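You operate a simulated robot arm through the tools that you are given. There is no shell and no other tool. Be economical: measure what you need, move in short steps, check, and stop when the job is done.

Carry out the task below with a simulated two-armed robot. There is one attempt and no reset: what you move stays moved.

## Task
Pick up the bottle that says "still water" from the outlet belt with one hand, pass it to the other hand and put it in the board carton. Set down upright: bottle.

It is judged by the outcome, as a careful person would: the job done as asked, and still so three seconds after it is handed in. It fails if anything else is knocked over, pushed out of place, dropped, spilled or broken.

## Robot
Two 7-joint arms with two-finger parallel grippers on one trunk, on a base that drives. Base frame: it is fixed to the floor where the robot stands at the start and does not move with it; the origin is under the middle of the robot, x ahead of it, y to its left, z up; the surface under the hand at the start is at about z = 880. Readings come in mm, rad, newtons and seconds.
The left shoulder is at the start at [50, 168, 1157], the right one opposite. With the tool pointing down near the work surface each hand reaches from about 220 to 660 mm from the robot's upright axis, wherever it stands, measured 20 degrees to its own side. Places, roughly: board carton (33x22 cm) [4420, 1200, 820]. Payload 1.57 kg a hand.
Tool frame (each hand has its own): the origin (TCP) lies between the finger pads and is the grasp point; the fingertips stand 30 mm ahead of it; z points along the fingers, y is the line along which they close. Largest opening 80 mm; finger width 17, thickness 12; the body of the gripper, 40 by 82 mm, starts 80 mm behind the TCP.
Orientation is that of the tool frame in the base frame, as a unit quaternion [w, x, y, z]. With the fingers straight down and closing along the base's y, the tool's x points along the base's -x, its y along +y and its z along -z.

## Interface
- The arms move only by the tool nudge_tool. It takes "left_motion", "right_motion" or both (then of equal length, played together; a hand with none holds still); each is a list of rows, each an object of numbers (a shift or turn left out is 0, a gripper value left out holds the last): "dx", "dy", "dz": the shift along the base's x, y, z in m; "wx", "wy", "wz": the turn, a rotation vector about the base's x, y, z in rad; "claw": the opening, from 0 (shut) to 1 (fully open). In form: [{"dx": .., "dy": .., "dz": .., "wx": .., "wy": .., "wz": .., "claw": ..}, ...]. A call has 1 to 12 rows; each row is the pose to reach, as a shift and turn from the pose commanded when the call began. Rows are played at 5 a second. More than 50 mm and 0.15 rad between two rows, or a gripper value outside its range, and nothing of the call is played. A pose out of reach is approached as far as the arm can. The call stops where the force on the tool passes 40 N (or 10 N more than at its start, if that is more) or the arm is blocked; 0.2 s more then pass. The fingers move at their own pace (about 45 mm/s each) and stop on an object; they squeeze with about 21 N. The grip force told is the motor's: it shows also when the fingers shut on nothing. Time passes only in rows, and 0.2 s behind the last, so rows that repeat a pose let the fingers close. It gives the time, the measured TCP pose, the force on the tool (base axes), the opening and the grip force at its end, in the units of the frame above (readings bear some noise), with the torque about the TCP (base axes, N m) and any sound that the robot's microphone picked up, and new pictures: "show" is both (left out), scene, wrist or none (wrist: the cameras of the hands that moved).
- Cameras (640 x 400 px; columns grow to the right, rows downward): "scene" is now at [120.2, 43.4, 1380.1]; the picture's right is [0.39, -0.92, 0.00], its down [-0.49, -0.21, -0.85] and it looks along [0.78, 0.33, -0.53] (base axes); focal length 280 px, centre (320, 200). "left" rides on the left gripper at [72, 7, -122] in its tool frame; the picture's right is [-0.09, 1.00, 0.00], its down [-0.84, -0.08, -0.54] and it looks along [-0.54, -0.05, 0.84] (tool axes); focal length 238 px, centre (320, 200). "right" rides on the right gripper at [72, -7, -122] in its tool frame; the picture's right is [0.09, 1.00, 0.00], its down [-0.84, 0.08, -0.54] and it looks along [-0.54, 0.05, 0.84] (tool axes); focal length 238 px, centre (320, 200). There is no depth. A picture from a camera that has moved, and an enlarged one, comes with that camera's place and axes in the base frame and with its lens. The place of the scene camera against the robot may be out by one fixed shift of up to 18 mm in any direction.
- raise_lower(by): slides the trunk up (or, below 0, down) by that many mm; the arms and the scene camera ride with it, the base frame stays. It gives what a move gives, with no picture.
- roll_base(legs): drives the robot by 1 to 6 legs, each [ahead, left, turn to the left] in mm, mm and rad, along the robot's own axes; the way and the turn of a leg run together, so that a leg with both is an arc; at most 1500 mm and 3.142 rad a leg. The arms and the cameras ride along, it lands a little off, and it stops where it bumps. It gives what a move gives, and a new picture of the scene camera.
- aim_head(pan, tilt): turns the head with the scene camera to pan (to the left, within 1.396 rad either way) and tilt (down, from -0.506 to 1.204), counted from straight ahead of the robot. It gives what a move gives, and a new picture of the scene camera.
- enlarge(camera, box): a new picture of the part [left, top, right, bottom] of that camera's present view, enlarged. It takes no simulated time.
- close_job(): hands the job in; it is judged then, once.

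Work in short steps. Places have to be worked out from the pictures, the camera data and where the tool is seen: move nearer, look again, correct. Check each grasp and each placing, and mend what went wrong. You have 120 turns and 260 pictures in all, those below and enlarged ones among them. Open the grippers and draw the arms clear of the work before you hand the job in, unless the task says otherwise; then end with one line.

The tools are called after "Call:" as name(argument=value, ...) on one line, values as JSON. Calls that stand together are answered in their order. nudge_tool: Moves the arms, as the interface text tells. Its arguments: {"type":"object","properties":{"left_motion":{"type":"array"},"right_motion":{"type":"array"},"show":{"type":"string","enum":["both","scene","wrist","none"]}},"required":[]} The other tools are called the same way: raise_lower (by) slides the trunk up or down; roll_base (legs) drives the base; aim_head (pan, tilt) turns the head that bears the scene camera; enlarge (camera, box) takes an enlarged picture of a part of a camera's view; close_job () hands the job in.

At the start:

```text
clock: 0.0
left_position: [281.7, 298.3, 1161.7]
left_orientation: [-0.001, 0.0, 1.0, 0.0]
left_contact_force: [0.3, 0.3, 0.0]
left_moment: [0.0, -0.01, 0.0]
left_gripper_width: 80.3
left_grasp_force: 0.1
right_position: [342.5, 53.8, 1197.6]
right_orientation: [0.001, -0.001, 1.0, -0.001]
right_contact_force: [0.3, -0.2, -0.1]
right_moment: [-0.01, 0.04, 0.03]
right_gripper_width: 79.9
right_grasp_force: 0.1
trunk travel left (down, up): [-325.0, 118.0]
robot x, y, heading: [-2.9, 1.3, 0.005]
head pan, tilt: [0.405, 0.564]
```

scene: 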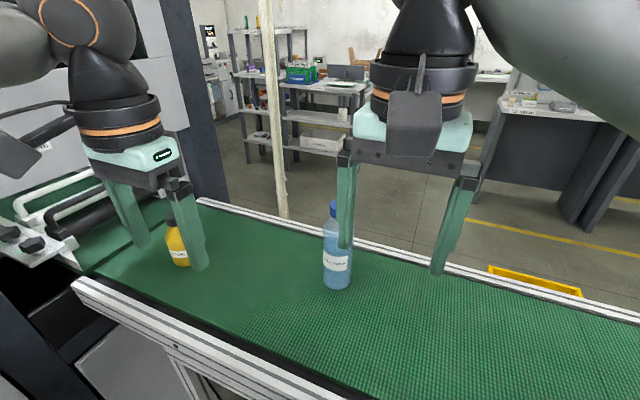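
right: 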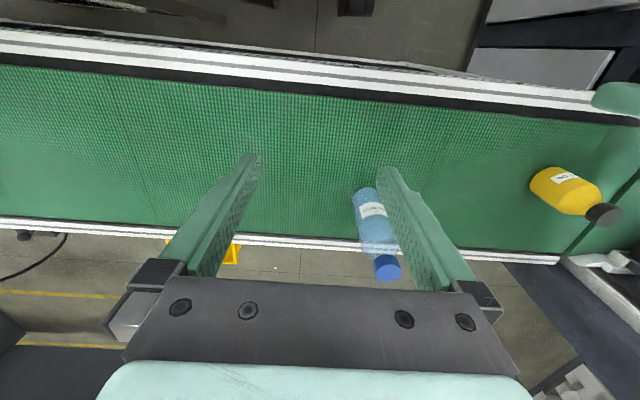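
left: 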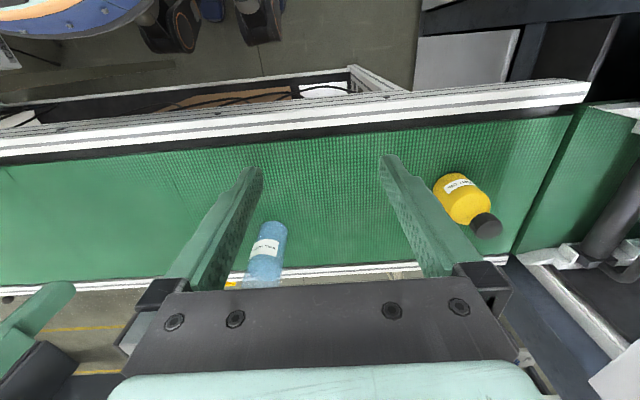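

Two bottles are visible on the belt, blue and yellow; I enlarge both to read their labels.

Call:
enlarge(camera="scene", box=[290, 190, 390, 300])

Call:
enlarge(camera="left", box=[400, 150, 520, 250])

Call:
enlarge(camera="right", box=[320, 170, 440, 290])

```text
3.64 times, centred on (340, 245) of scene
camera zoom: at [120.2, 43.4, 1380.1], right [0.39, -0.92, 0.0], down [-0.49, -0.21, -0.85], along [0.78, 0.33, -0.53], focal length 1018 px, centre (247, 36)
```

zoom: 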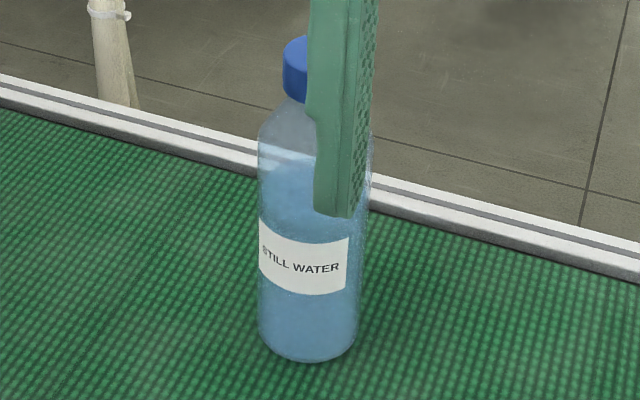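

```text
4.00 times, centred on (460, 200) of left
camera zoom: at [210.7, 305.3, 1285.1], right [0.09, 1.0, 0.0], down [0.84, -0.08, 0.54], along [0.54, -0.05, -0.84], focal length 953 px, centre (-240, 200)
```

zoom: 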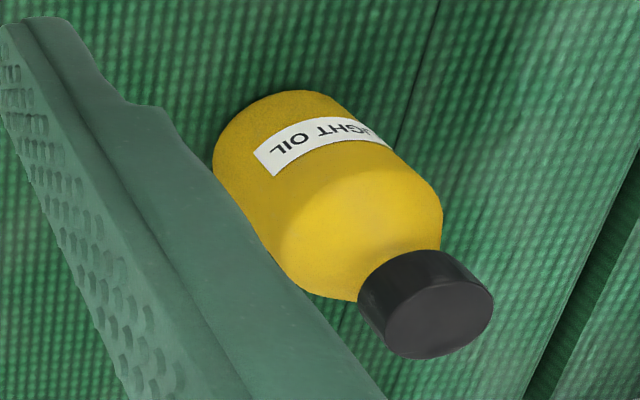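

```text
3.33 times, centred on (380, 230) of right
camera zoom: at [270.4, 48.2, 1319.4], right [-0.09, 1.0, 0.0], down [0.84, 0.08, 0.54], along [0.54, 0.05, -0.84], focal length 794 px, centre (120, 100)
```

zoom: 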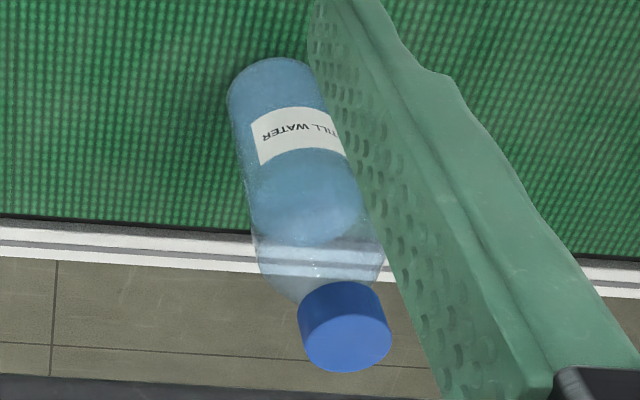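

The blue bottle is "STILL WATER", standing at about (537,179), radius ~33 and height ~200. I plan a side grasp with the left hand, then a top-down takeover by the right. First I yaw the left hand and move the right hand aside.

Call:
nudge_tool(left_motion=[{"wz": -0.14}, {"wz": -0.28}, {"wz": -0.42}, {"wz": -0.56}, {"wz": -0.7}], right_motion=[{"dy": -0.045}, {"dy": -0.09}, {"dy": -0.135}, {"dy": -0.18}, {"dy": -0.22}], show="scene")

```text
clock: 1.2
left_position: [281.8, 299.2, 1162.8]
left_orientation: [0.001, 0.344, 0.939, -0.001]
left_contact_force: [0.2, 0.7, -0.1]
left_moment: [-0.01, 0.01, 0.0]
left_gripper_width: 80.1
left_grasp_force: 0.1
right_position: [343.0, -166.0, 1199.0]
right_orientation: [0.0, 0.0, 1.0, 0.0]
right_contact_force: [0.1, 0.8, 0.6]
right_moment: [-0.01, 0.0, 0.0]
right_gripper_width: 79.9
right_grasp_force: 0.1
trunk travel left (down, up): [-325.0, 118.0]
robot x, y, heading: [0.3, -1.2, -0.002]
head pan, tilt: [0.405, 0.564]
camera scene: at [120.2, 42.9, 1380.1], right [0.39, -0.92, 0.0], down [-0.49, -0.21, -0.85], along [0.78, 0.33, -0.53], focal length 280 px, centre (320, 200)
```

scene: 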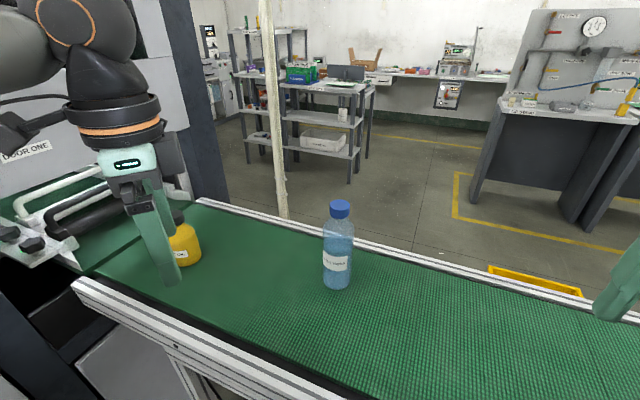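

Now I tilt the left tool to about 40° below horizontal while moving to a pre-grasp point behind the bottle.

Call:
nudge_tool(left_motion=[{"dx": 0.022, "dy": -0.003, "dz": -0.016, "wx": -0.093, "wy": -0.111}, {"dx": 0.044, "dy": -0.006, "dz": -0.033, "wx": -0.187, "wy": -0.222}, {"dx": 0.066, "dy": -0.009, "dz": -0.05, "wx": -0.28, "wy": -0.333}, {"dx": 0.088, "dy": -0.012, "dz": -0.067, "wx": -0.373, "wy": -0.444}, {"dx": 0.11, "dy": -0.015, "dz": -0.083, "wx": -0.467, "wy": -0.555}, {"dx": 0.133, "dy": -0.018, "dz": -0.1, "wx": -0.56, "wy": -0.666}, {"dx": 0.133, "dy": -0.018, "dz": -0.1, "wx": -0.56, "wy": -0.666}])

```text
clock: 2.8
left_position: [410.5, 235.9, 1062.6]
left_orientation: [0.397, 0.309, 0.853, -0.142]
left_contact_force: [-0.4, -0.2, -0.8]
left_moment: [-0.01, -0.01, 0.03]
left_gripper_width: 80.0
left_grasp_force: 0.0
left hand out of reach, approached as far as the arm can: row 3, 4, 5, 6, 7
right_position: [343.2, -164.7, 1200.0]
right_orientation: [0.0, 0.0, 1.0, 0.0]
right_contact_force: [0.1, -0.3, -0.1]
right_moment: [0.02, 0.03, -0.03]
right_gripper_width: 80.2
right_grasp_force: 0.0
trunk travel left (down, up): [-325.0, 118.0]
robot x, y, heading: [-1.3, -1.5, 0.003]
head pan, tilt: [0.405, 0.564]
camera scene: at [120.0, 43.3, 1380.1], right [0.39, -0.92, 0.0], down [-0.49, -0.21, -0.85], along [0.78, 0.33, -0.53], focal length 280 px, centre (320, 200)
camera left: at [307.4, 330.7, 1086.9], right [0.68, 0.73, 0.07], down [0.04, -0.14, 0.99], along [0.73, -0.67, -0.13], focal length 238 px, centre (320, 200)
```

scene: 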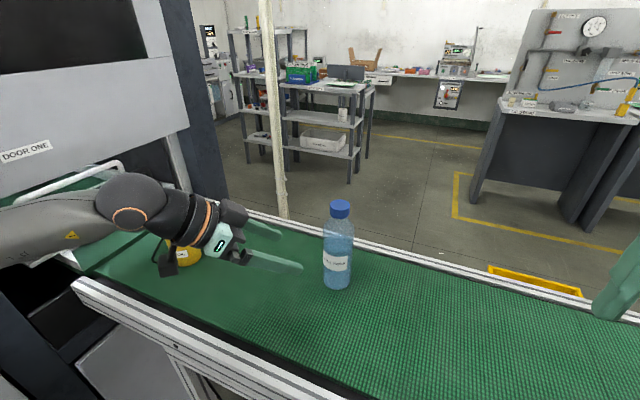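
left: 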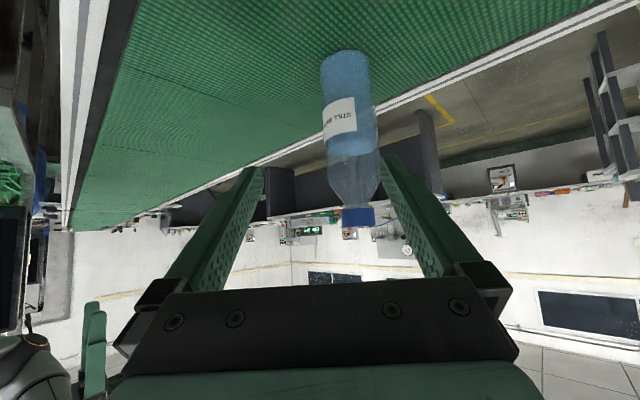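

The orientation is right but the hand sits short in y. The wrist view confirms the bottle at about (538,178). I ease toward the pre-grasp line and see how the command maps.

Call:
nudge_tool(left_motion=[{"dx": 0.015, "dy": -0.012, "dz": -0.03}, {"dx": 0.03, "dy": -0.025, "dz": -0.06}, {"dx": 0.03, "dy": -0.025, "dz": -0.06}], show="wrist")

```text
clock: 3.6
left_position: [440.3, 210.7, 1003.3]
left_orientation: [0.397, 0.31, 0.852, -0.144]
left_contact_force: [-0.6, -0.2, -0.2]
left_moment: [-0.02, 0.0, 0.03]
left_gripper_width: 79.8
left_grasp_force: 0.1
right_position: [342.7, -164.2, 1201.3]
right_orientation: [0.001, 0.0, 1.0, 0.0]
right_contact_force: [-0.3, 0.1, -1.0]
right_moment: [0.02, -0.04, -0.02]
right_gripper_width: 80.2
right_grasp_force: 0.1
trunk travel left (down, up): [-325.0, 118.0]
robot x, y, heading: [-0.0, 1.8, 0.008]
head pan, tilt: [0.405, 0.564]
camera left: at [338.3, 306.0, 1027.0], right [0.69, 0.72, 0.07], down [0.04, -0.14, 0.99], along [0.73, -0.68, -0.13], focal length 238 px, centre (320, 200)
```

left: 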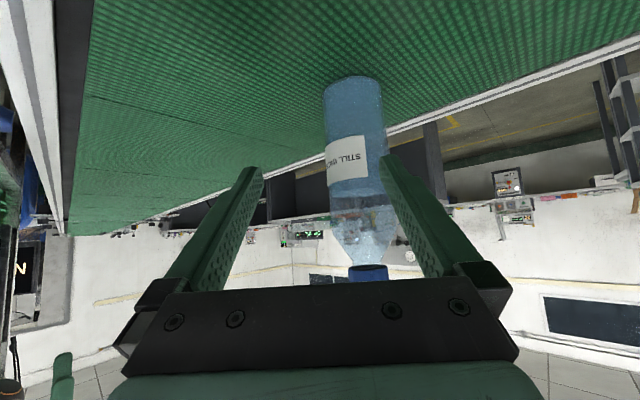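

Commands count from the measured pose. From (440,211) the bottle lies at a yaw of about -18°, so I turn the tool left by 0.36 rad and descend to about z=955.

Call:
nudge_tool(left_motion=[{"wz": 0.12, "dz": -0.016}, {"wz": 0.24, "dz": -0.032}, {"wz": 0.36, "dz": -0.048}, {"wz": 0.36, "dz": -0.048}])

```text
clock: 4.6
left_position: [440.5, 208.3, 954.9]
left_orientation: [0.416, 0.153, 0.894, -0.07]
left_contact_force: [-0.2, 0.4, -0.4]
left_moment: [0.0, 0.0, -0.01]
left_gripper_width: 80.1
left_grasp_force: 0.1
right_position: [342.6, -164.1, 1199.6]
right_orientation: [0.0, 0.0, 1.0, 0.001]
right_contact_force: [-0.5, -0.2, 0.1]
right_moment: [-0.03, -0.02, 0.0]
right_gripper_width: 80.2
right_grasp_force: 0.1
trunk travel left (down, up): [-325.0, 118.0]
robot x, y, heading: [1.3, 0.3, -0.003]
head pan, tilt: [0.405, 0.564]
camera scene: at [120.1, 43.5, 1380.1], right [0.39, -0.92, 0.0], down [-0.49, -0.21, -0.85], along [0.78, 0.33, -0.53], focal length 280 px, centre (320, 200)
camera left: at [311.5, 261.7, 980.1], right [0.39, 0.92, 0.07], down [0.09, -0.12, 0.99], along [0.92, -0.38, -0.13], focal length 238 px, centre (320, 200)
```

scene: 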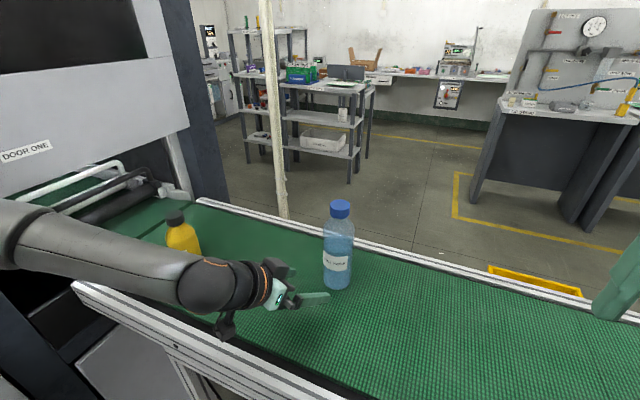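
left: 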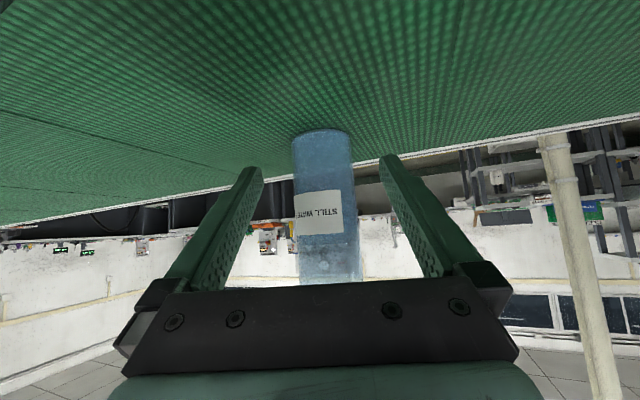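

The fingers straddle the bottle line, which is about 2 mm to the left of the axis. I advance in part and lower a little, stopping short to recheck.

Call:
nudge_tool(left_motion=[{"dx": 0.02, "dy": -0.006, "dz": -0.008}, {"dx": 0.039, "dy": -0.012, "dz": -0.015}, {"dx": 0.053, "dy": -0.016, "dz": -0.015}, {"dx": 0.053, "dy": -0.016, "dz": -0.015}])

Call:
enlarge(camera="scene", box=[240, 180, 400, 320])

```text
clock: 5.6
left_position: [495.6, 195.9, 940.4]
left_orientation: [0.416, 0.153, 0.894, -0.071]
left_contact_force: [-0.9, -0.4, -0.3]
left_moment: [-0.01, 0.02, 0.0]
left_gripper_width: 79.6
left_grasp_force: 0.1
right_position: [343.4, -165.3, 1200.0]
right_orientation: [0.0, 0.0, 1.0, 0.0]
right_contact_force: [0.2, 1.6, 0.8]
right_moment: [-0.02, -0.01, -0.02]
right_gripper_width: 80.1
right_grasp_force: 0.0
trunk travel left (down, up): [-325.0, 118.0]
robot x, y, heading: [-2.2, -1.2, 0.0]
head pan, tilt: [0.405, 0.564]
camera scene: at [120.1, 43.5, 1380.1], right [0.39, -0.92, 0.0], down [-0.49, -0.21, -0.85], along [0.78, 0.33, -0.53], focal length 280 px, centre (320, 200)
camera left: at [366.7, 248.2, 965.2], right [0.39, 0.92, 0.07], down [0.09, -0.12, 0.99], along [0.92, -0.38, -0.13], focal length 238 px, centre (320, 200)
```

scene: 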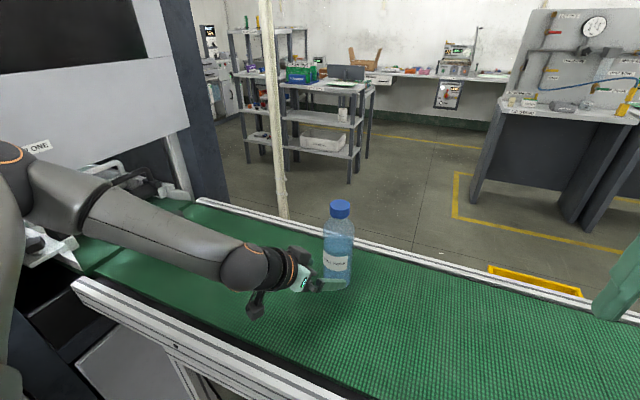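
left: 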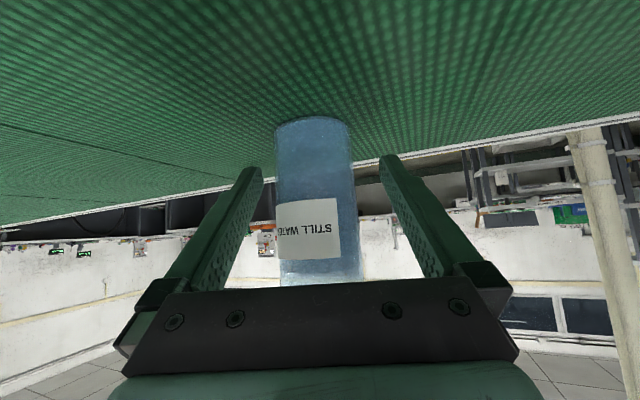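

```text
2.86 times, centred on (320, 250) of scene
camera zoom: at [120.1, 43.5, 1380.1], right [0.39, -0.92, 0.0], down [-0.49, -0.21, -0.85], along [0.78, 0.33, -0.53], focal length 800 px, centre (320, 57)
```

zoom: 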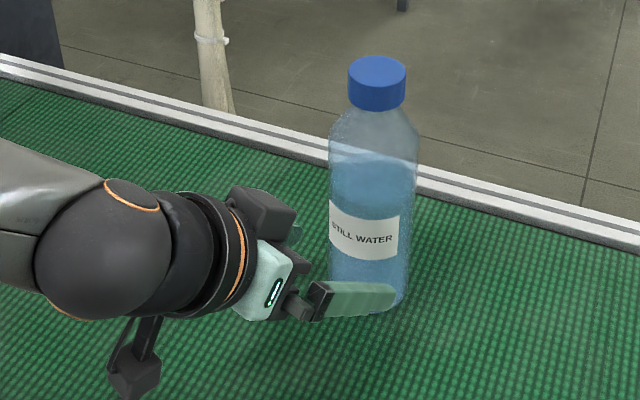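

The estimate now puts the bottle about 4 mm right of the tool axis. I enlarge the wrist view to measure the edges before closing in.

Call:
enlarge(camera="left", box=[240, 110, 400, 210])

```text
4.00 times, centred on (320, 160) of left
camera zoom: at [366.7, 248.2, 965.2], right [0.39, 0.92, 0.07], down [0.09, -0.12, 0.99], along [0.92, -0.38, -0.13], focal length 953 px, centre (320, 360)
```

zoom: 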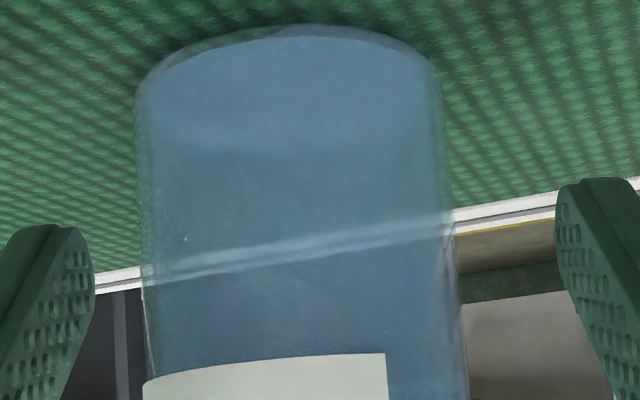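

The bottle is about 62 mm wide and 5 mm right of the axis. I shift right first, then advance 46 mm.

Call:
nudge_tool(left_motion=[{"dx": -0.0016, "dy": -0.0047}, {"dx": 0.013, "dy": -0.0098}, {"dx": 0.028, "dy": -0.015}, {"dx": 0.043, "dy": -0.0202}, {"dx": 0.043, "dy": -0.0202}])

Call:
enlarge(camera="scene", box=[270, 180, 390, 310])

```text
clock: 6.8
left_position: [538.9, 173.1, 939.5]
left_orientation: [0.415, 0.153, 0.894, -0.071]
left_contact_force: [-0.3, -0.4, 0.4]
left_moment: [0.03, 0.02, -0.03]
left_gripper_width: 80.1
left_grasp_force: 0.0
right_position: [343.5, -164.3, 1199.8]
right_orientation: [0.001, 0.0, 1.0, 0.001]
right_contact_force: [0.0, -0.1, -0.5]
right_moment: [0.08, -0.01, -0.02]
right_gripper_width: 79.8
right_grasp_force: 0.0
trunk travel left (down, up): [-325.0, 118.0]
robot x, y, heading: [2.8, 1.0, 0.005]
head pan, tilt: [0.405, 0.564]
camera scene: at [120.1, 43.5, 1380.1], right [0.39, -0.92, 0.0], down [-0.49, -0.21, -0.85], along [0.78, 0.33, -0.53], focal length 280 px, centre (320, 200)
camera left: at [410.4, 225.9, 964.7], right [0.39, 0.92, 0.07], down [0.09, -0.11, 0.99], along [0.92, -0.38, -0.13], focal length 238 px, centre (320, 200)
```

scene: 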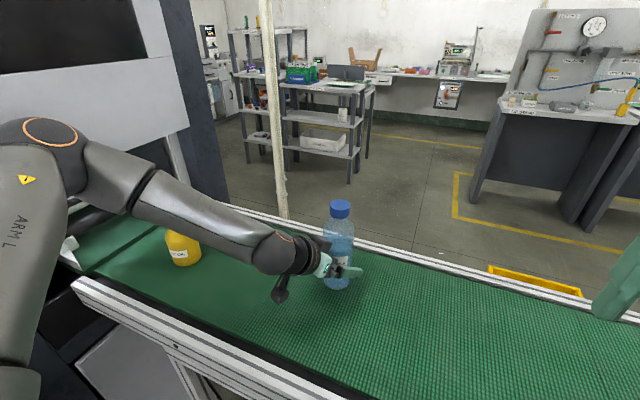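
left: 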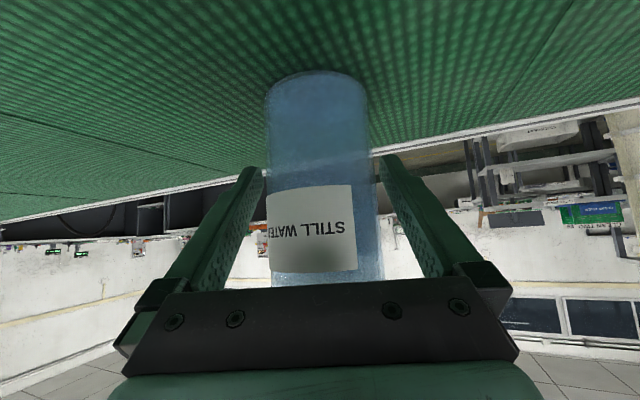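

```text
3.08 times, centred on (330, 245) of scene
camera zoom: at [120.1, 43.5, 1380.1], right [0.39, -0.92, 0.0], down [-0.49, -0.21, -0.85], along [0.78, 0.33, -0.53], focal length 862 px, centre (289, 62)
```

zoom: 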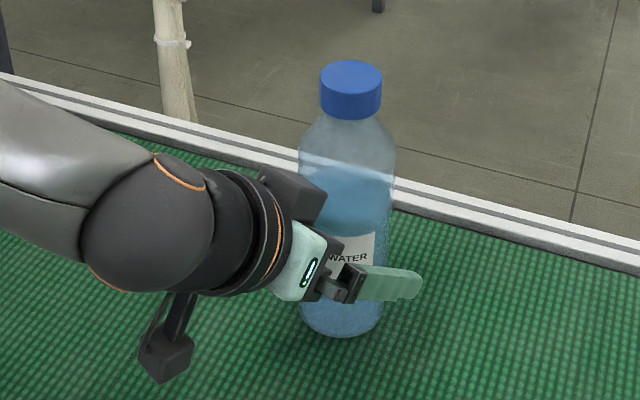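

The bottle is between the fingers with the TCP near its axis. I close the left gripper.

Call:
nudge_tool(left_motion=[{"dx": 0.004, "dy": -0.0015, "claw": 0.9}, {"dx": 0.004, "dy": -0.0015, "claw": 0.5}, {"dx": 0.004, "dy": -0.0015, "claw": 0.5}, {"dx": 0.004, "dy": -0.0015, "claw": 0.5}])

```text
clock: 7.8
left_position: [542.1, 173.6, 940.4]
left_orientation: [0.416, 0.154, 0.893, -0.071]
left_contact_force: [1.7, 2.4, 1.3]
left_moment: [0.03, -0.1, 0.08]
left_gripper_width: 62.4
left_grasp_force: 20.4
right_position: [343.1, -164.4, 1198.9]
right_orientation: [0.0, 0.0, 1.0, 0.0]
right_contact_force: [0.8, 0.6, -0.4]
right_moment: [0.0, 0.02, 0.0]
right_gripper_width: 80.1
right_grasp_force: 0.0
trunk travel left (down, up): [-325.0, 118.0]
robot x, y, heading: [7.0, 1.4, -0.002]
head pan, tilt: [0.405, 0.564]
camera scene: at [120.4, 43.8, 1380.0], right [0.39, -0.92, 0.0], down [-0.49, -0.21, -0.85], along [0.78, 0.33, -0.53], focal length 280 px, centre (320, 200)
camera left: at [414.5, 225.1, 964.6], right [0.39, 0.92, 0.07], down [0.09, -0.12, 0.99], along [0.92, -0.38, -0.13], focal length 238 px, centre (320, 200)
```

scene: 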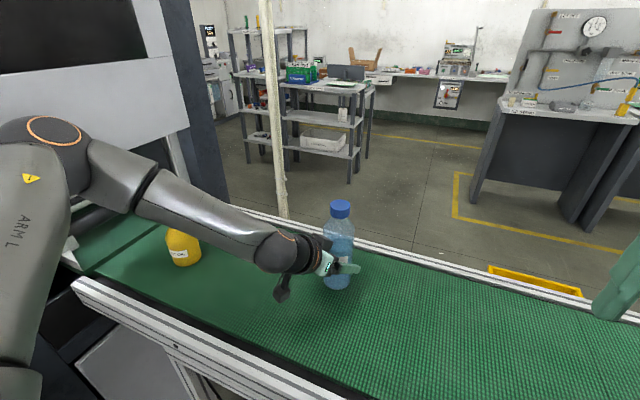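
left: 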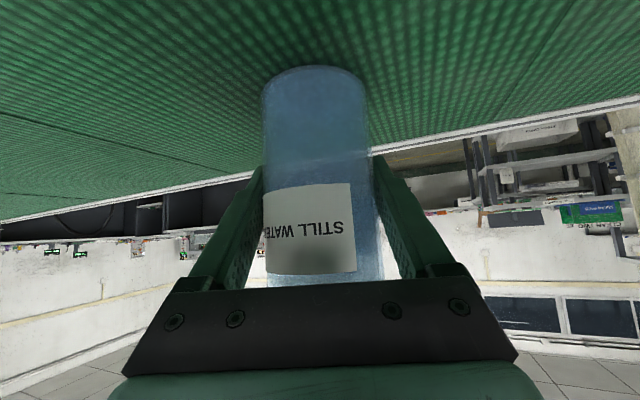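

Gripped at 62 mm with 20 N. I lift straight up by 90 mm.

Call:
nudge_tool(left_motion=[{"dz": 0.02}, {"dz": 0.045}, {"dz": 0.07}, {"dz": 0.09}, {"dz": 0.09}])

```text
clock: 9.0
left_position: [542.0, 171.3, 1028.0]
left_orientation: [0.415, 0.154, 0.894, -0.072]
left_contact_force: [0.0, -0.5, -3.0]
left_moment: [0.03, 0.0, 0.03]
left_gripper_width: 62.2
left_grasp_force: 20.7
right_position: [342.9, -163.3, 1200.0]
right_orientation: [0.0, 0.0, 1.0, 0.0]
right_contact_force: [0.9, -0.5, 0.3]
right_moment: [0.02, 0.04, 0.01]
right_gripper_width: 80.2
right_grasp_force: 0.2
trunk travel left (down, up): [-325.0, 118.0]
robot x, y, heading: [0.3, 3.4, -0.003]
head pan, tilt: [0.405, 0.564]
camera scene: at [120.7, 43.6, 1380.0], right [0.39, -0.92, 0.0], down [-0.49, -0.21, -0.84], along [0.78, 0.33, -0.53], focal length 280 px, centre (320, 200)
camera left: at [413.8, 224.8, 1054.0], right [0.39, 0.92, 0.07], down [0.09, -0.12, 0.99], along [0.92, -0.38, -0.13], focal length 238 px, centre (320, 200)
```

scene: 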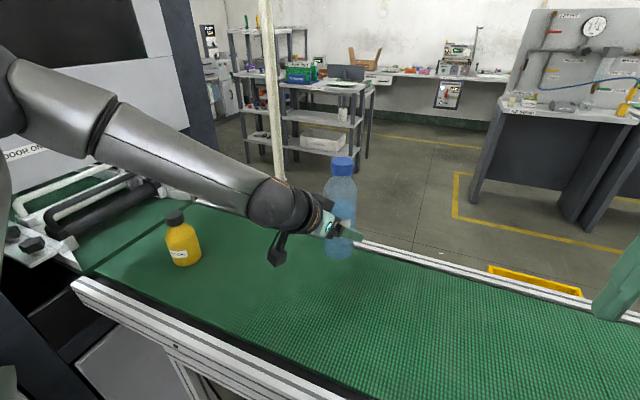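
left: 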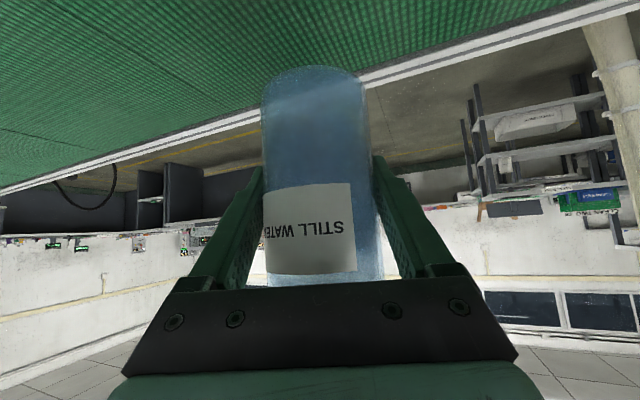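

The lift is secure. I bring the bottle toward the robot's middle and turn the left hand to come more from the left, for the handover.

Call:
nudge_tool(left_motion=[{"dx": -0.016, "dy": -0.03, "dz": -0.004, "wz": -0.09}, {"dx": -0.031, "dy": -0.06, "dz": -0.008, "wz": -0.18}, {"dx": -0.047, "dy": -0.09, "dz": -0.012, "wz": -0.27}, {"dx": -0.062, "dy": -0.121, "dz": -0.018, "wz": -0.35}, {"dx": -0.062, "dy": -0.121, "dz": -0.018, "wz": -0.35}], show="none")

Call:
aim_head(pan=0.05, tilt=0.65)

```text
clock: 10.2
left_position: [477.5, 51.1, 1012.4]
left_orientation: [0.396, 0.308, 0.853, -0.142]
left_contact_force: [0.7, 0.0, -3.0]
left_moment: [-0.05, -0.01, 0.0]
left_gripper_width: 62.3
left_grasp_force: 21.0
right_position: [344.0, -164.3, 1199.9]
right_orientation: [0.0, 0.0, 1.0, 0.001]
right_contact_force: [0.0, 0.3, 0.6]
right_moment: [0.0, -0.05, 0.0]
right_gripper_width: 80.3
right_grasp_force: 0.0
trunk travel left (down, up): [-325.0, 118.0]
robot x, y, heading: [-2.3, 0.1, -0.003]
head pan, tilt: [0.405, 0.564]
```

```text
clock: 11.0
left_position: [478.0, 51.6, 1011.5]
left_orientation: [0.395, 0.308, 0.854, -0.143]
left_contact_force: [-0.3, -0.7, -3.4]
left_moment: [-0.01, -0.01, 0.01]
left_gripper_width: 62.2
left_grasp_force: 21.2
right_position: [342.6, -164.5, 1199.0]
right_orientation: [0.0, 0.0, 1.0, 0.001]
right_contact_force: [-0.2, -0.3, -0.2]
right_moment: [-0.01, -0.01, -0.02]
right_gripper_width: 80.2
right_grasp_force: 0.1
trunk travel left (down, up): [-325.0, 118.0]
robot x, y, heading: [-5.1, 0.8, 0.003]
head pan, tilt: [0.051, 0.649]
camera scene: at [125.0, 12.7, 1372.5], right [0.05, -1.0, 0.0], down [-0.6, -0.03, -0.8], along [0.8, 0.04, -0.6], focal length 280 px, centre (320, 200)
```

scene: 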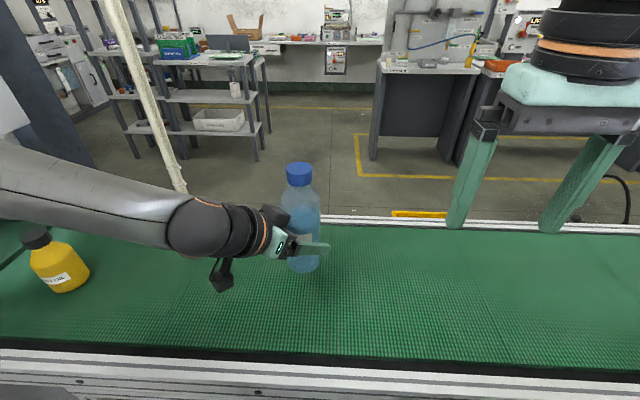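

The bottle hangs upright in the left hand. I bring the right hand to hover above it, with fingertips above the cap.

Call:
nudge_tool(right_motion=[{"dx": 0.0, "dy": 0.0, "dz": 0.03}, {"dx": 0.028, "dy": 0.04, "dz": 0.03}, {"dx": 0.056, "dy": 0.08, "dz": 0.03, "wz": -0.05}, {"dx": 0.084, "dy": 0.12, "dz": 0.03, "wz": -0.1}, {"dx": 0.112, "dy": 0.16, "dz": 0.03, "wz": -0.15}, {"dx": 0.138, "dy": 0.2, "dz": 0.03, "wz": -0.25}, {"dx": 0.138, "dy": 0.212, "dz": 0.03, "wz": -0.35}, {"dx": 0.138, "dy": 0.212, "dz": 0.03, "wz": -0.35}])

```text
clock: 12.8
left_position: [478.4, 51.2, 1011.1]
left_orientation: [0.396, 0.307, 0.854, -0.142]
left_contact_force: [0.2, -0.6, -3.5]
left_moment: [-0.02, -0.03, -0.01]
left_gripper_width: 61.8
left_grasp_force: 21.3
right_position: [479.2, 41.9, 1225.6]
right_orientation: [0.0, 0.174, 0.985, 0.002]
right_contact_force: [-0.3, -0.5, -0.5]
right_moment: [0.0, 0.0, -0.01]
right_gripper_width: 79.8
right_grasp_force: 0.1
right hand out of reach, approached as far as the arm can: row 7, 8
trunk travel left (down, up): [-325.0, 118.0]
robot x, y, heading: [3.5, -2.3, -0.001]
head pan, tilt: [0.051, 0.649]
camera scene: at [125.1, 12.8, 1372.5], right [0.05, -1.0, 0.0], down [-0.6, -0.03, -0.8], along [0.8, 0.04, -0.6], focal length 280 px, centre (320, 200)
camera right: at [409.4, 59.8, 1349.1], right [0.26, 0.97, 0.0], down [0.81, -0.22, 0.54], along [0.52, -0.14, -0.84], focal length 238 px, centre (320, 200)
```

scene: 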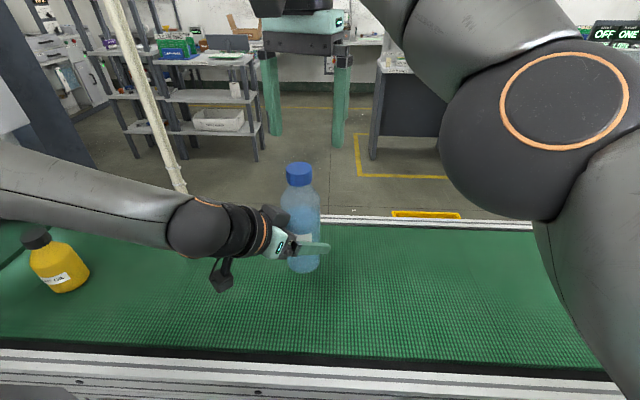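
right: 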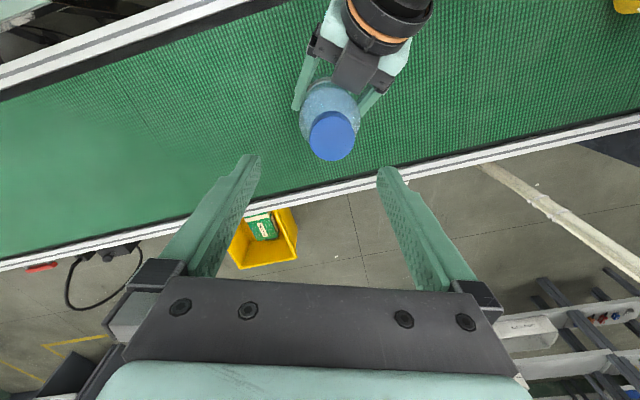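

The cap is at about (475,52), roughly 8 mm left of the right hand's axis, and the right arm is at its limit there. I shift both hands a little to the right to align them.

Call:
nudge_tool(left_motion=[{"dy": -0.015}, {"dy": -0.03}, {"dy": -0.03}], right_motion=[{"dx": -0.002, "dy": -0.01}, {"dx": -0.004, "dy": -0.02}, {"dx": -0.004, "dy": -0.02}])

Call:
enlarge(camera="right", box=[240, 60, 400, 180])

```text
clock: 13.6
left_position: [477.8, 19.4, 1012.8]
left_orientation: [0.396, 0.306, 0.854, -0.142]
left_contact_force: [0.0, 0.6, -4.1]
left_moment: [-0.04, -0.02, 0.01]
left_gripper_width: 62.0
left_grasp_force: 20.8
right_position: [474.4, 22.1, 1225.0]
right_orientation: [0.0, 0.175, 0.985, 0.0]
right_contact_force: [-0.5, -0.7, -0.5]
right_moment: [-0.03, 0.04, 0.0]
right_gripper_width: 80.2
right_grasp_force: 0.0
trunk travel left (down, up): [-325.0, 118.0]
robot x, y, heading: [-0.5, -2.7, -0.0]
head pan, tilt: [0.051, 0.649]
camera scene: at [124.9, 12.7, 1372.5], right [0.05, -1.0, 0.0], down [-0.6, -0.03, -0.8], along [0.8, 0.04, -0.6], focal length 280 px, centre (320, 200)
camera right: at [403.7, 41.2, 1347.7], right [0.26, 0.97, 0.0], down [0.81, -0.22, 0.54], along [0.52, -0.14, -0.84], focal length 238 px, centre (320, 200)
camera left: at [375.6, 114.0, 1038.1], right [0.68, 0.73, 0.07], down [0.05, -0.14, 0.99], along [0.73, -0.67, -0.13], focal length 238 px, centre (320, 200)
```

scene: 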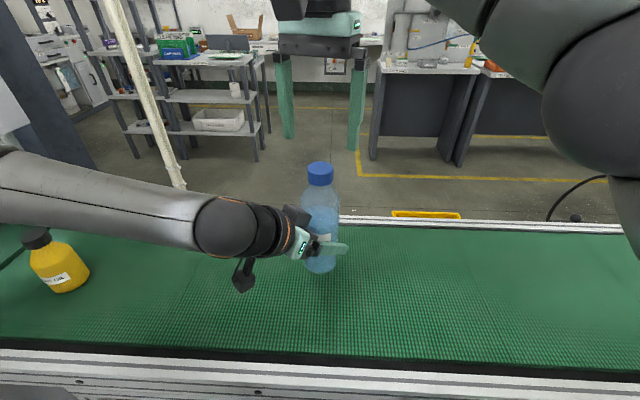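
right: 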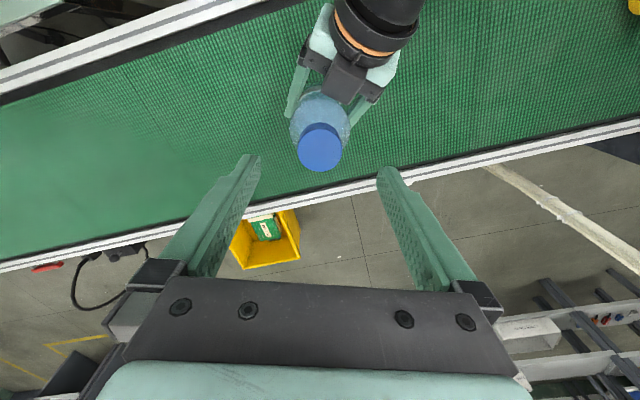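
left: 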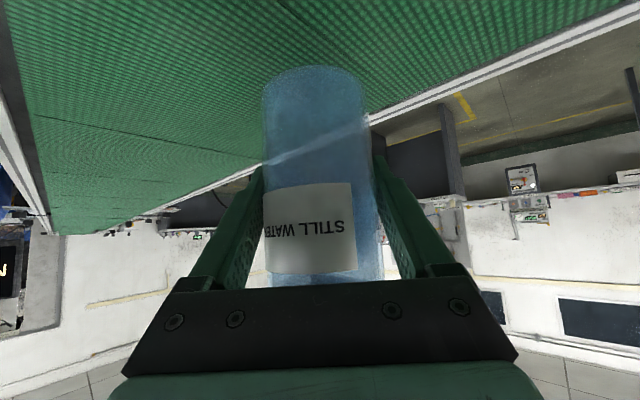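

```text
3.33 times, centred on (320, 120) of right
camera zoom: at [403.7, 41.2, 1347.7], right [0.26, 0.97, 0.0], down [0.81, -0.22, 0.54], along [0.52, -0.14, -0.84], focal length 794 px, centre (320, 467)
```

zoom: 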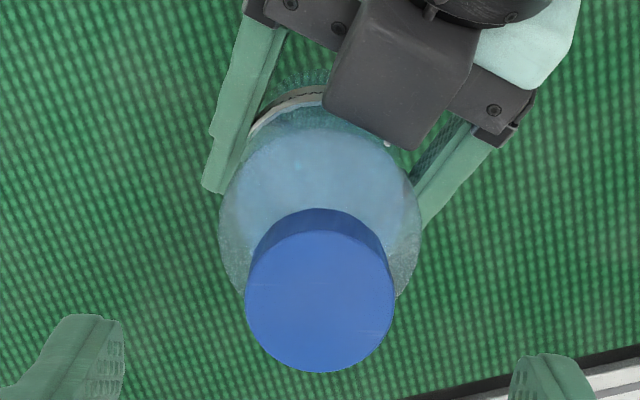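

Alignment is within about 1 mm sideways and 3 mm forward. I descend the right hand part way, with fingertips beside the cap and shoulder, then recheck.

Call:
nudge_tool(right_motion=[{"dx": 0.002, "dy": -0.0005, "dz": -0.025}, {"dx": 0.002, "dy": -0.0005, "dz": -0.05}, {"dx": 0.002, "dy": -0.0005, "dz": -0.07}, {"dx": 0.002, "dy": -0.0005, "dz": -0.07}])

Call:
enlarge(camera="right", box=[220, 80, 420, 205])

Call:
enlarge(camera="scene", box=[180, 70, 420, 290])

```text
clock: 14.6
left_position: [479.3, 21.0, 1013.1]
left_orientation: [0.396, 0.307, 0.854, -0.143]
left_contact_force: [0.4, -0.2, -3.7]
left_moment: [-0.02, -0.03, 0.01]
left_gripper_width: 61.9
left_grasp_force: 20.9
right_position: [476.3, 20.6, 1154.2]
right_orientation: [-0.001, 0.174, 0.985, 0.0]
right_contact_force: [-0.3, 0.3, -0.1]
right_moment: [0.03, 0.0, 0.0]
right_gripper_width: 80.0
right_grasp_force: 0.0
trunk travel left (down, up): [-325.0, 118.0]
robot x, y, heading: [-1.1, 0.1, -0.002]
head pan, tilt: [0.051, 0.649]
camera scene: at [124.8, 12.6, 1372.5], right [0.05, -1.0, 0.0], down [-0.6, -0.03, -0.8], along [0.8, 0.04, -0.6], focal length 280 px, centre (320, 200)
camera right: at [405.8, 39.9, 1277.6], right [0.26, 0.97, 0.0], down [0.81, -0.21, 0.54], along [0.52, -0.14, -0.84], focal length 238 px, centre (320, 200)
```

scene: 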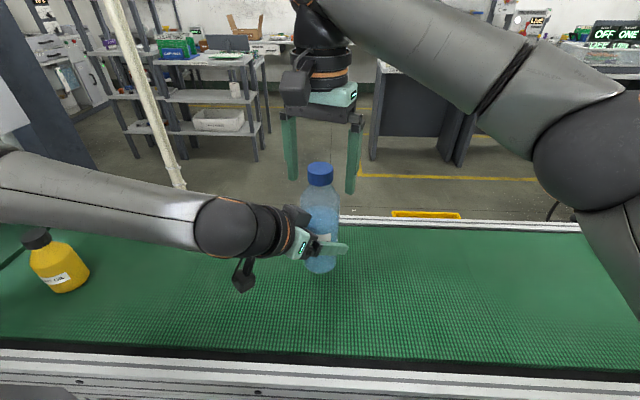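
right: 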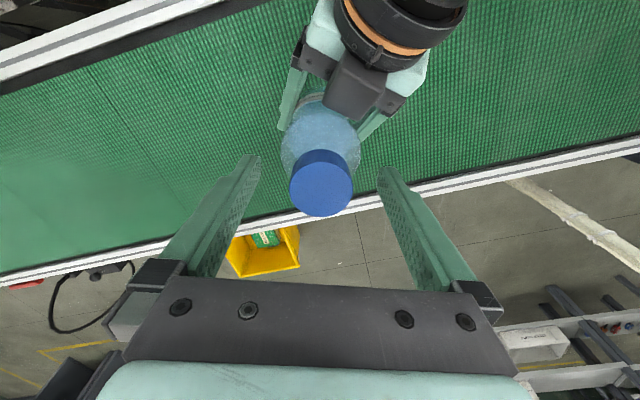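

```text
3.20 times, centred on (320, 142) of right
camera zoom: at [405.8, 39.9, 1277.6], right [0.26, 0.97, 0.0], down [0.81, -0.21, 0.54], along [0.52, -0.14, -0.84], focal length 763 px, centre (320, 384)
```

zoom: 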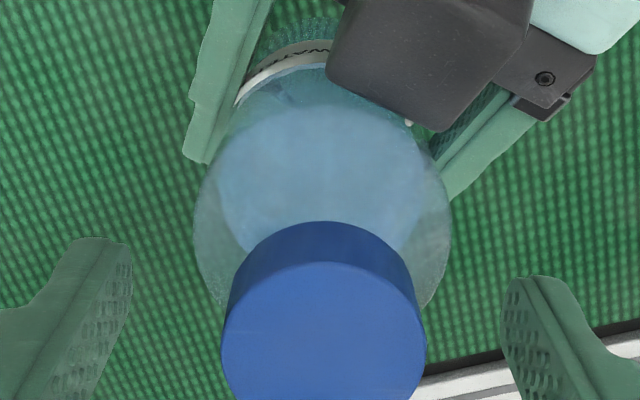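

```text
1.82 times, centred on (300, 180) of scene
camera zoom: at [124.8, 12.6, 1372.5], right [0.05, -1.0, 0.0], down [-0.6, -0.03, -0.8], along [0.8, 0.04, -0.6], focal length 509 px, centre (356, 236)
```

zoom: 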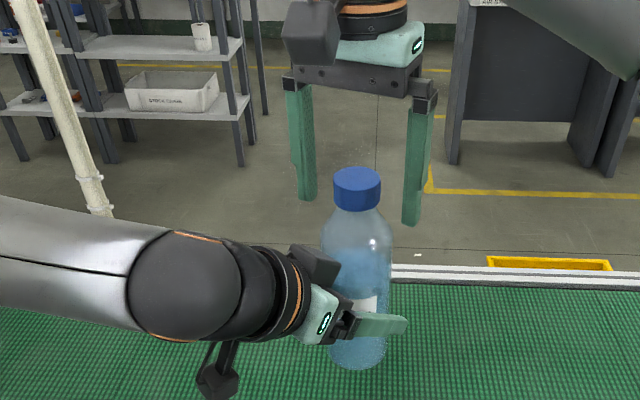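

The bottle is centred between the open fingers within about 1 mm, and the left hand's block stays some 25 mm clear. I descend the remaining 60 mm so the pads reach the upper body.

Call:
nudge_tool(right_motion=[{"dx": 0.0003, "dy": 0.001, "dz": -0.02}, {"dx": 0.0003, "dy": 0.001, "dz": -0.04}, {"dx": 0.0003, "dy": 0.001, "dz": -0.06}, {"dx": 0.0003, "dy": 0.001, "dz": -0.06}])

Call:
enlarge(camera="scene", box=[220, 90, 420, 290])

```text
clock: 15.6
left_position: [478.2, 20.1, 1012.2]
left_orientation: [0.397, 0.306, 0.854, -0.142]
left_contact_force: [-0.6, 1.1, -4.2]
left_moment: [-0.03, -0.03, -0.01]
left_gripper_width: 61.9
left_grasp_force: 20.9
right_position: [476.6, 19.4, 1091.9]
right_orientation: [0.0, 0.175, 0.985, 0.0]
right_contact_force: [0.0, -0.4, -0.3]
right_moment: [0.0, 0.01, -0.03]
right_gripper_width: 80.0
right_grasp_force: 0.1
trunk travel left (down, up): [-325.0, 118.0]
robot x, y, heading: [2.3, -1.0, -0.003]
head pan, tilt: [0.051, 0.649]
camera scene: at [124.9, 12.7, 1372.5], right [0.05, -1.0, 0.0], down [-0.6, -0.03, -0.8], along [0.8, 0.04, -0.6], focal length 280 px, centre (320, 200)
camera right: at [406.1, 39.0, 1215.6], right [0.26, 0.97, 0.0], down [0.81, -0.21, 0.54], along [0.52, -0.14, -0.84], focal length 238 px, centre (320, 200)
```

scene: 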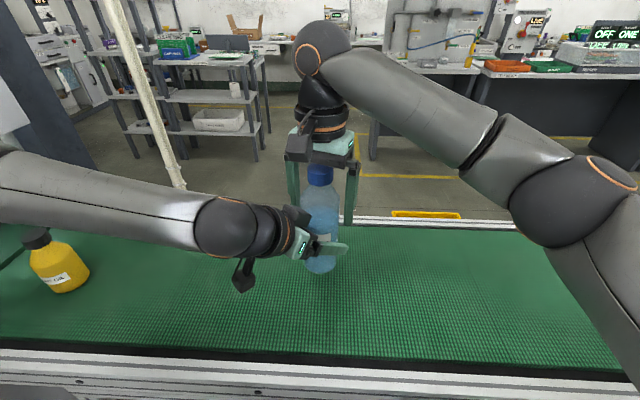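
right: 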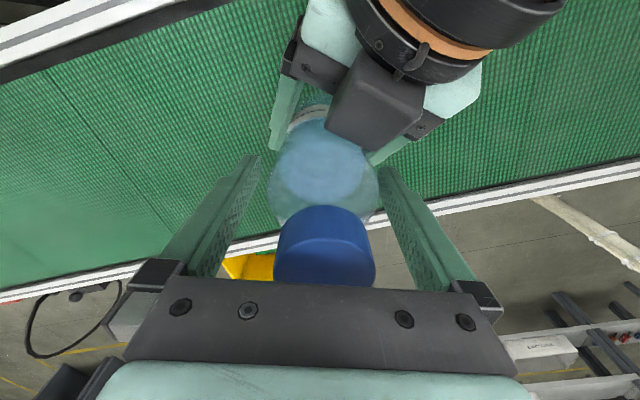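

```text
2.00 times, centred on (320, 190) of scene
camera zoom: at [124.9, 12.7, 1372.5], right [0.05, -1.0, 0.0], down [-0.6, -0.03, -0.8], along [0.8, 0.04, -0.6], focal length 560 px, centre (320, 220)
```

zoom: 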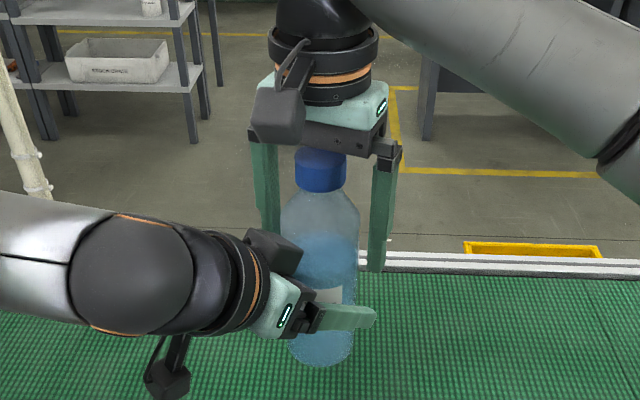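

No contact, and the tips are beside the straight body. I close the right gripper.

Call:
nudge_tool(right_motion=[{"claw": 0.8}, {"claw": 0.5}, {"claw": 0.5}, {"claw": 0.5}, {"claw": 0.5}])

```text
clock: 16.8
left_position: [478.1, 19.4, 1014.0]
left_orientation: [0.397, 0.307, 0.853, -0.143]
left_contact_force: [-4.4, -8.0, -1.8]
left_moment: [0.47, -0.36, 0.18]
left_gripper_width: 61.6
left_grasp_force: 20.6
right_position: [476.6, 20.2, 1092.9]
right_orientation: [0.0, 0.174, 0.985, 0.001]
right_contact_force: [4.6, 7.4, -0.5]
right_moment: [0.17, -0.03, -0.19]
right_gripper_width: 63.4
right_grasp_force: 21.1
trunk travel left (down, up): [-325.0, 118.0]
robot x, y, heading: [4.1, -0.5, 0.0]
head pan, tilt: [0.051, 0.649]
camera scene: at [125.0, 12.6, 1372.5], right [0.05, -1.0, 0.0], down [-0.6, -0.03, -0.8], along [0.8, 0.04, -0.6], focal length 280 px, centre (320, 200)
camera right: at [406.2, 39.3, 1215.7], right [0.26, 0.97, 0.0], down [0.81, -0.22, 0.54], along [0.52, -0.14, -0.84], focal length 238 px, centre (320, 200)
```

scene: 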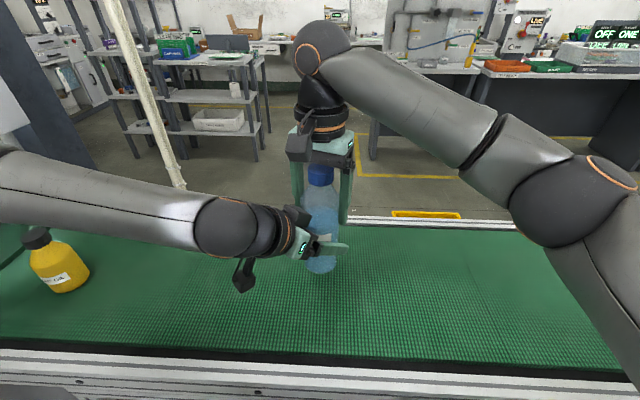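
right: 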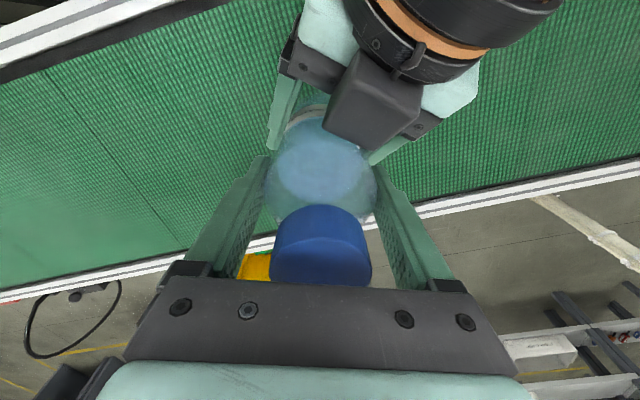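

The right hand grips at 63 mm with 21 N. I open the left gripper.

Call:
nudge_tool(left_motion=[{"claw": 0.9}, {"claw": 1.0}, {"claw": 1.0}])

```text
clock: 17.6
left_position: [478.7, 19.3, 1013.8]
left_orientation: [0.396, 0.307, 0.853, -0.143]
left_contact_force: [-0.4, -0.6, 0.4]
left_moment: [0.01, -0.04, 0.03]
left_gripper_width: 79.9
left_grasp_force: 0.1
right_position: [477.7, 20.3, 1093.2]
right_orientation: [0.0, 0.173, 0.985, 0.0]
right_contact_force: [0.3, 0.0, -0.2]
right_moment: [-0.04, 0.0, -0.01]
right_gripper_width: 64.0
right_grasp_force: 21.0
trunk travel left (down, up): [-325.0, 118.0]
robot x, y, heading: [-1.3, 0.6, 0.004]
head pan, tilt: [0.051, 0.649]
camera scene: at [125.0, 12.6, 1372.5], right [0.05, -1.0, 0.0], down [-0.6, -0.03, -0.8], along [0.8, 0.04, -0.6], focal length 280 px, centre (320, 200)
camera left: at [375.7, 114.1, 1038.1], right [0.68, 0.73, 0.07], down [0.05, -0.14, 0.99], along [0.73, -0.67, -0.13], focal length 238 px, centre (320, 200)
```

scene: 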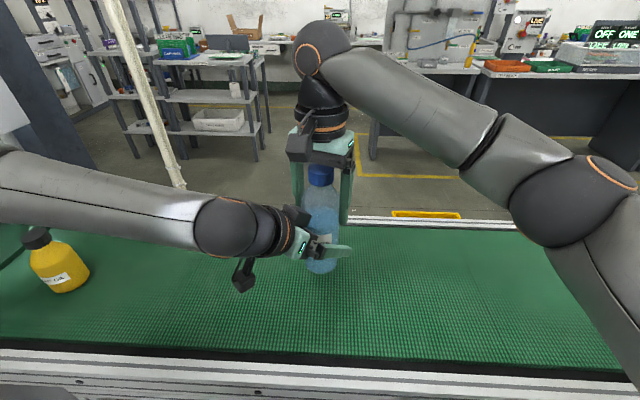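
left: 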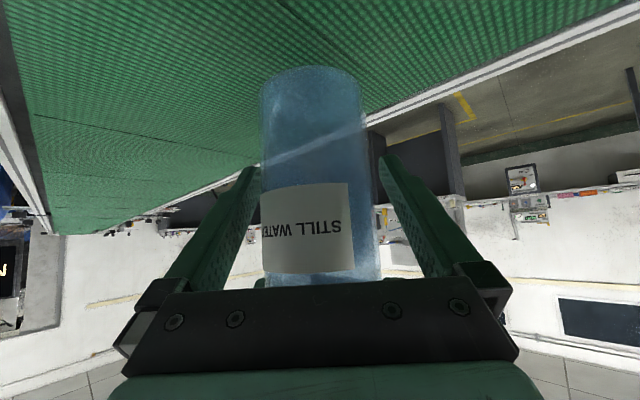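

The right hand holds the bottle. I back the left hand straight out horizontally.

Call:
nudge_tool(left_motion=[{"dx": -0.015, "dy": 0.013}, {"dx": -0.035, "dy": 0.029}, {"dx": -0.06, "dy": 0.05}, {"dx": -0.085, "dy": 0.071}, {"dx": -0.1, "dy": 0.085}, {"dx": -0.1, "dy": 0.085}])

```text
clock: 19.0
left_position: [390.6, 104.2, 1010.4]
left_orientation: [0.397, 0.306, 0.854, -0.143]
left_contact_force: [-0.4, 0.2, 0.2]
left_moment: [-0.05, 0.03, 0.0]
left_gripper_width: 80.1
left_grasp_force: 0.0
left hand out of reach, approached as far as the arm can: row 5, 6
right_position: [477.2, 20.0, 1092.9]
right_orientation: [0.0, 0.174, 0.985, 0.001]
right_contact_force: [0.6, 0.6, 0.2]
right_moment: [0.03, -0.02, -0.01]
right_gripper_width: 63.6
right_grasp_force: 20.3
trunk travel left (down, up): [-325.0, 118.0]
robot x, y, heading: [0.1, 1.3, -0.001]
head pan, tilt: [0.051, 0.649]
camera scene: at [124.9, 12.5, 1372.5], right [0.05, -1.0, 0.0], down [-0.6, -0.03, -0.8], along [0.8, 0.04, -0.6], focal length 280 px, centre (320, 200)
camera left: at [287.2, 197.4, 1034.9], right [0.68, 0.73, 0.07], down [0.05, -0.14, 0.99], along [0.73, -0.67, -0.13], focal length 238 px, centre (320, 200)
```

scene: 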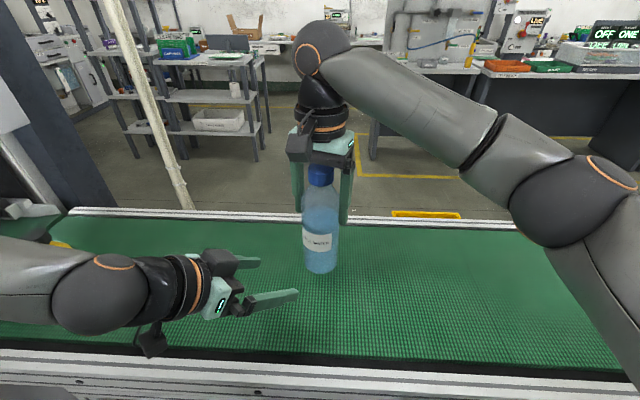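
left: 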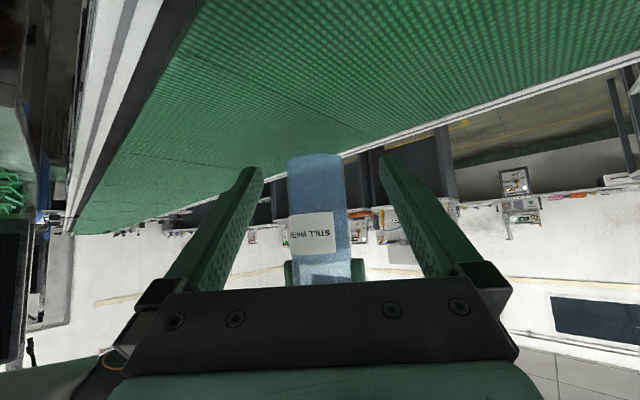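

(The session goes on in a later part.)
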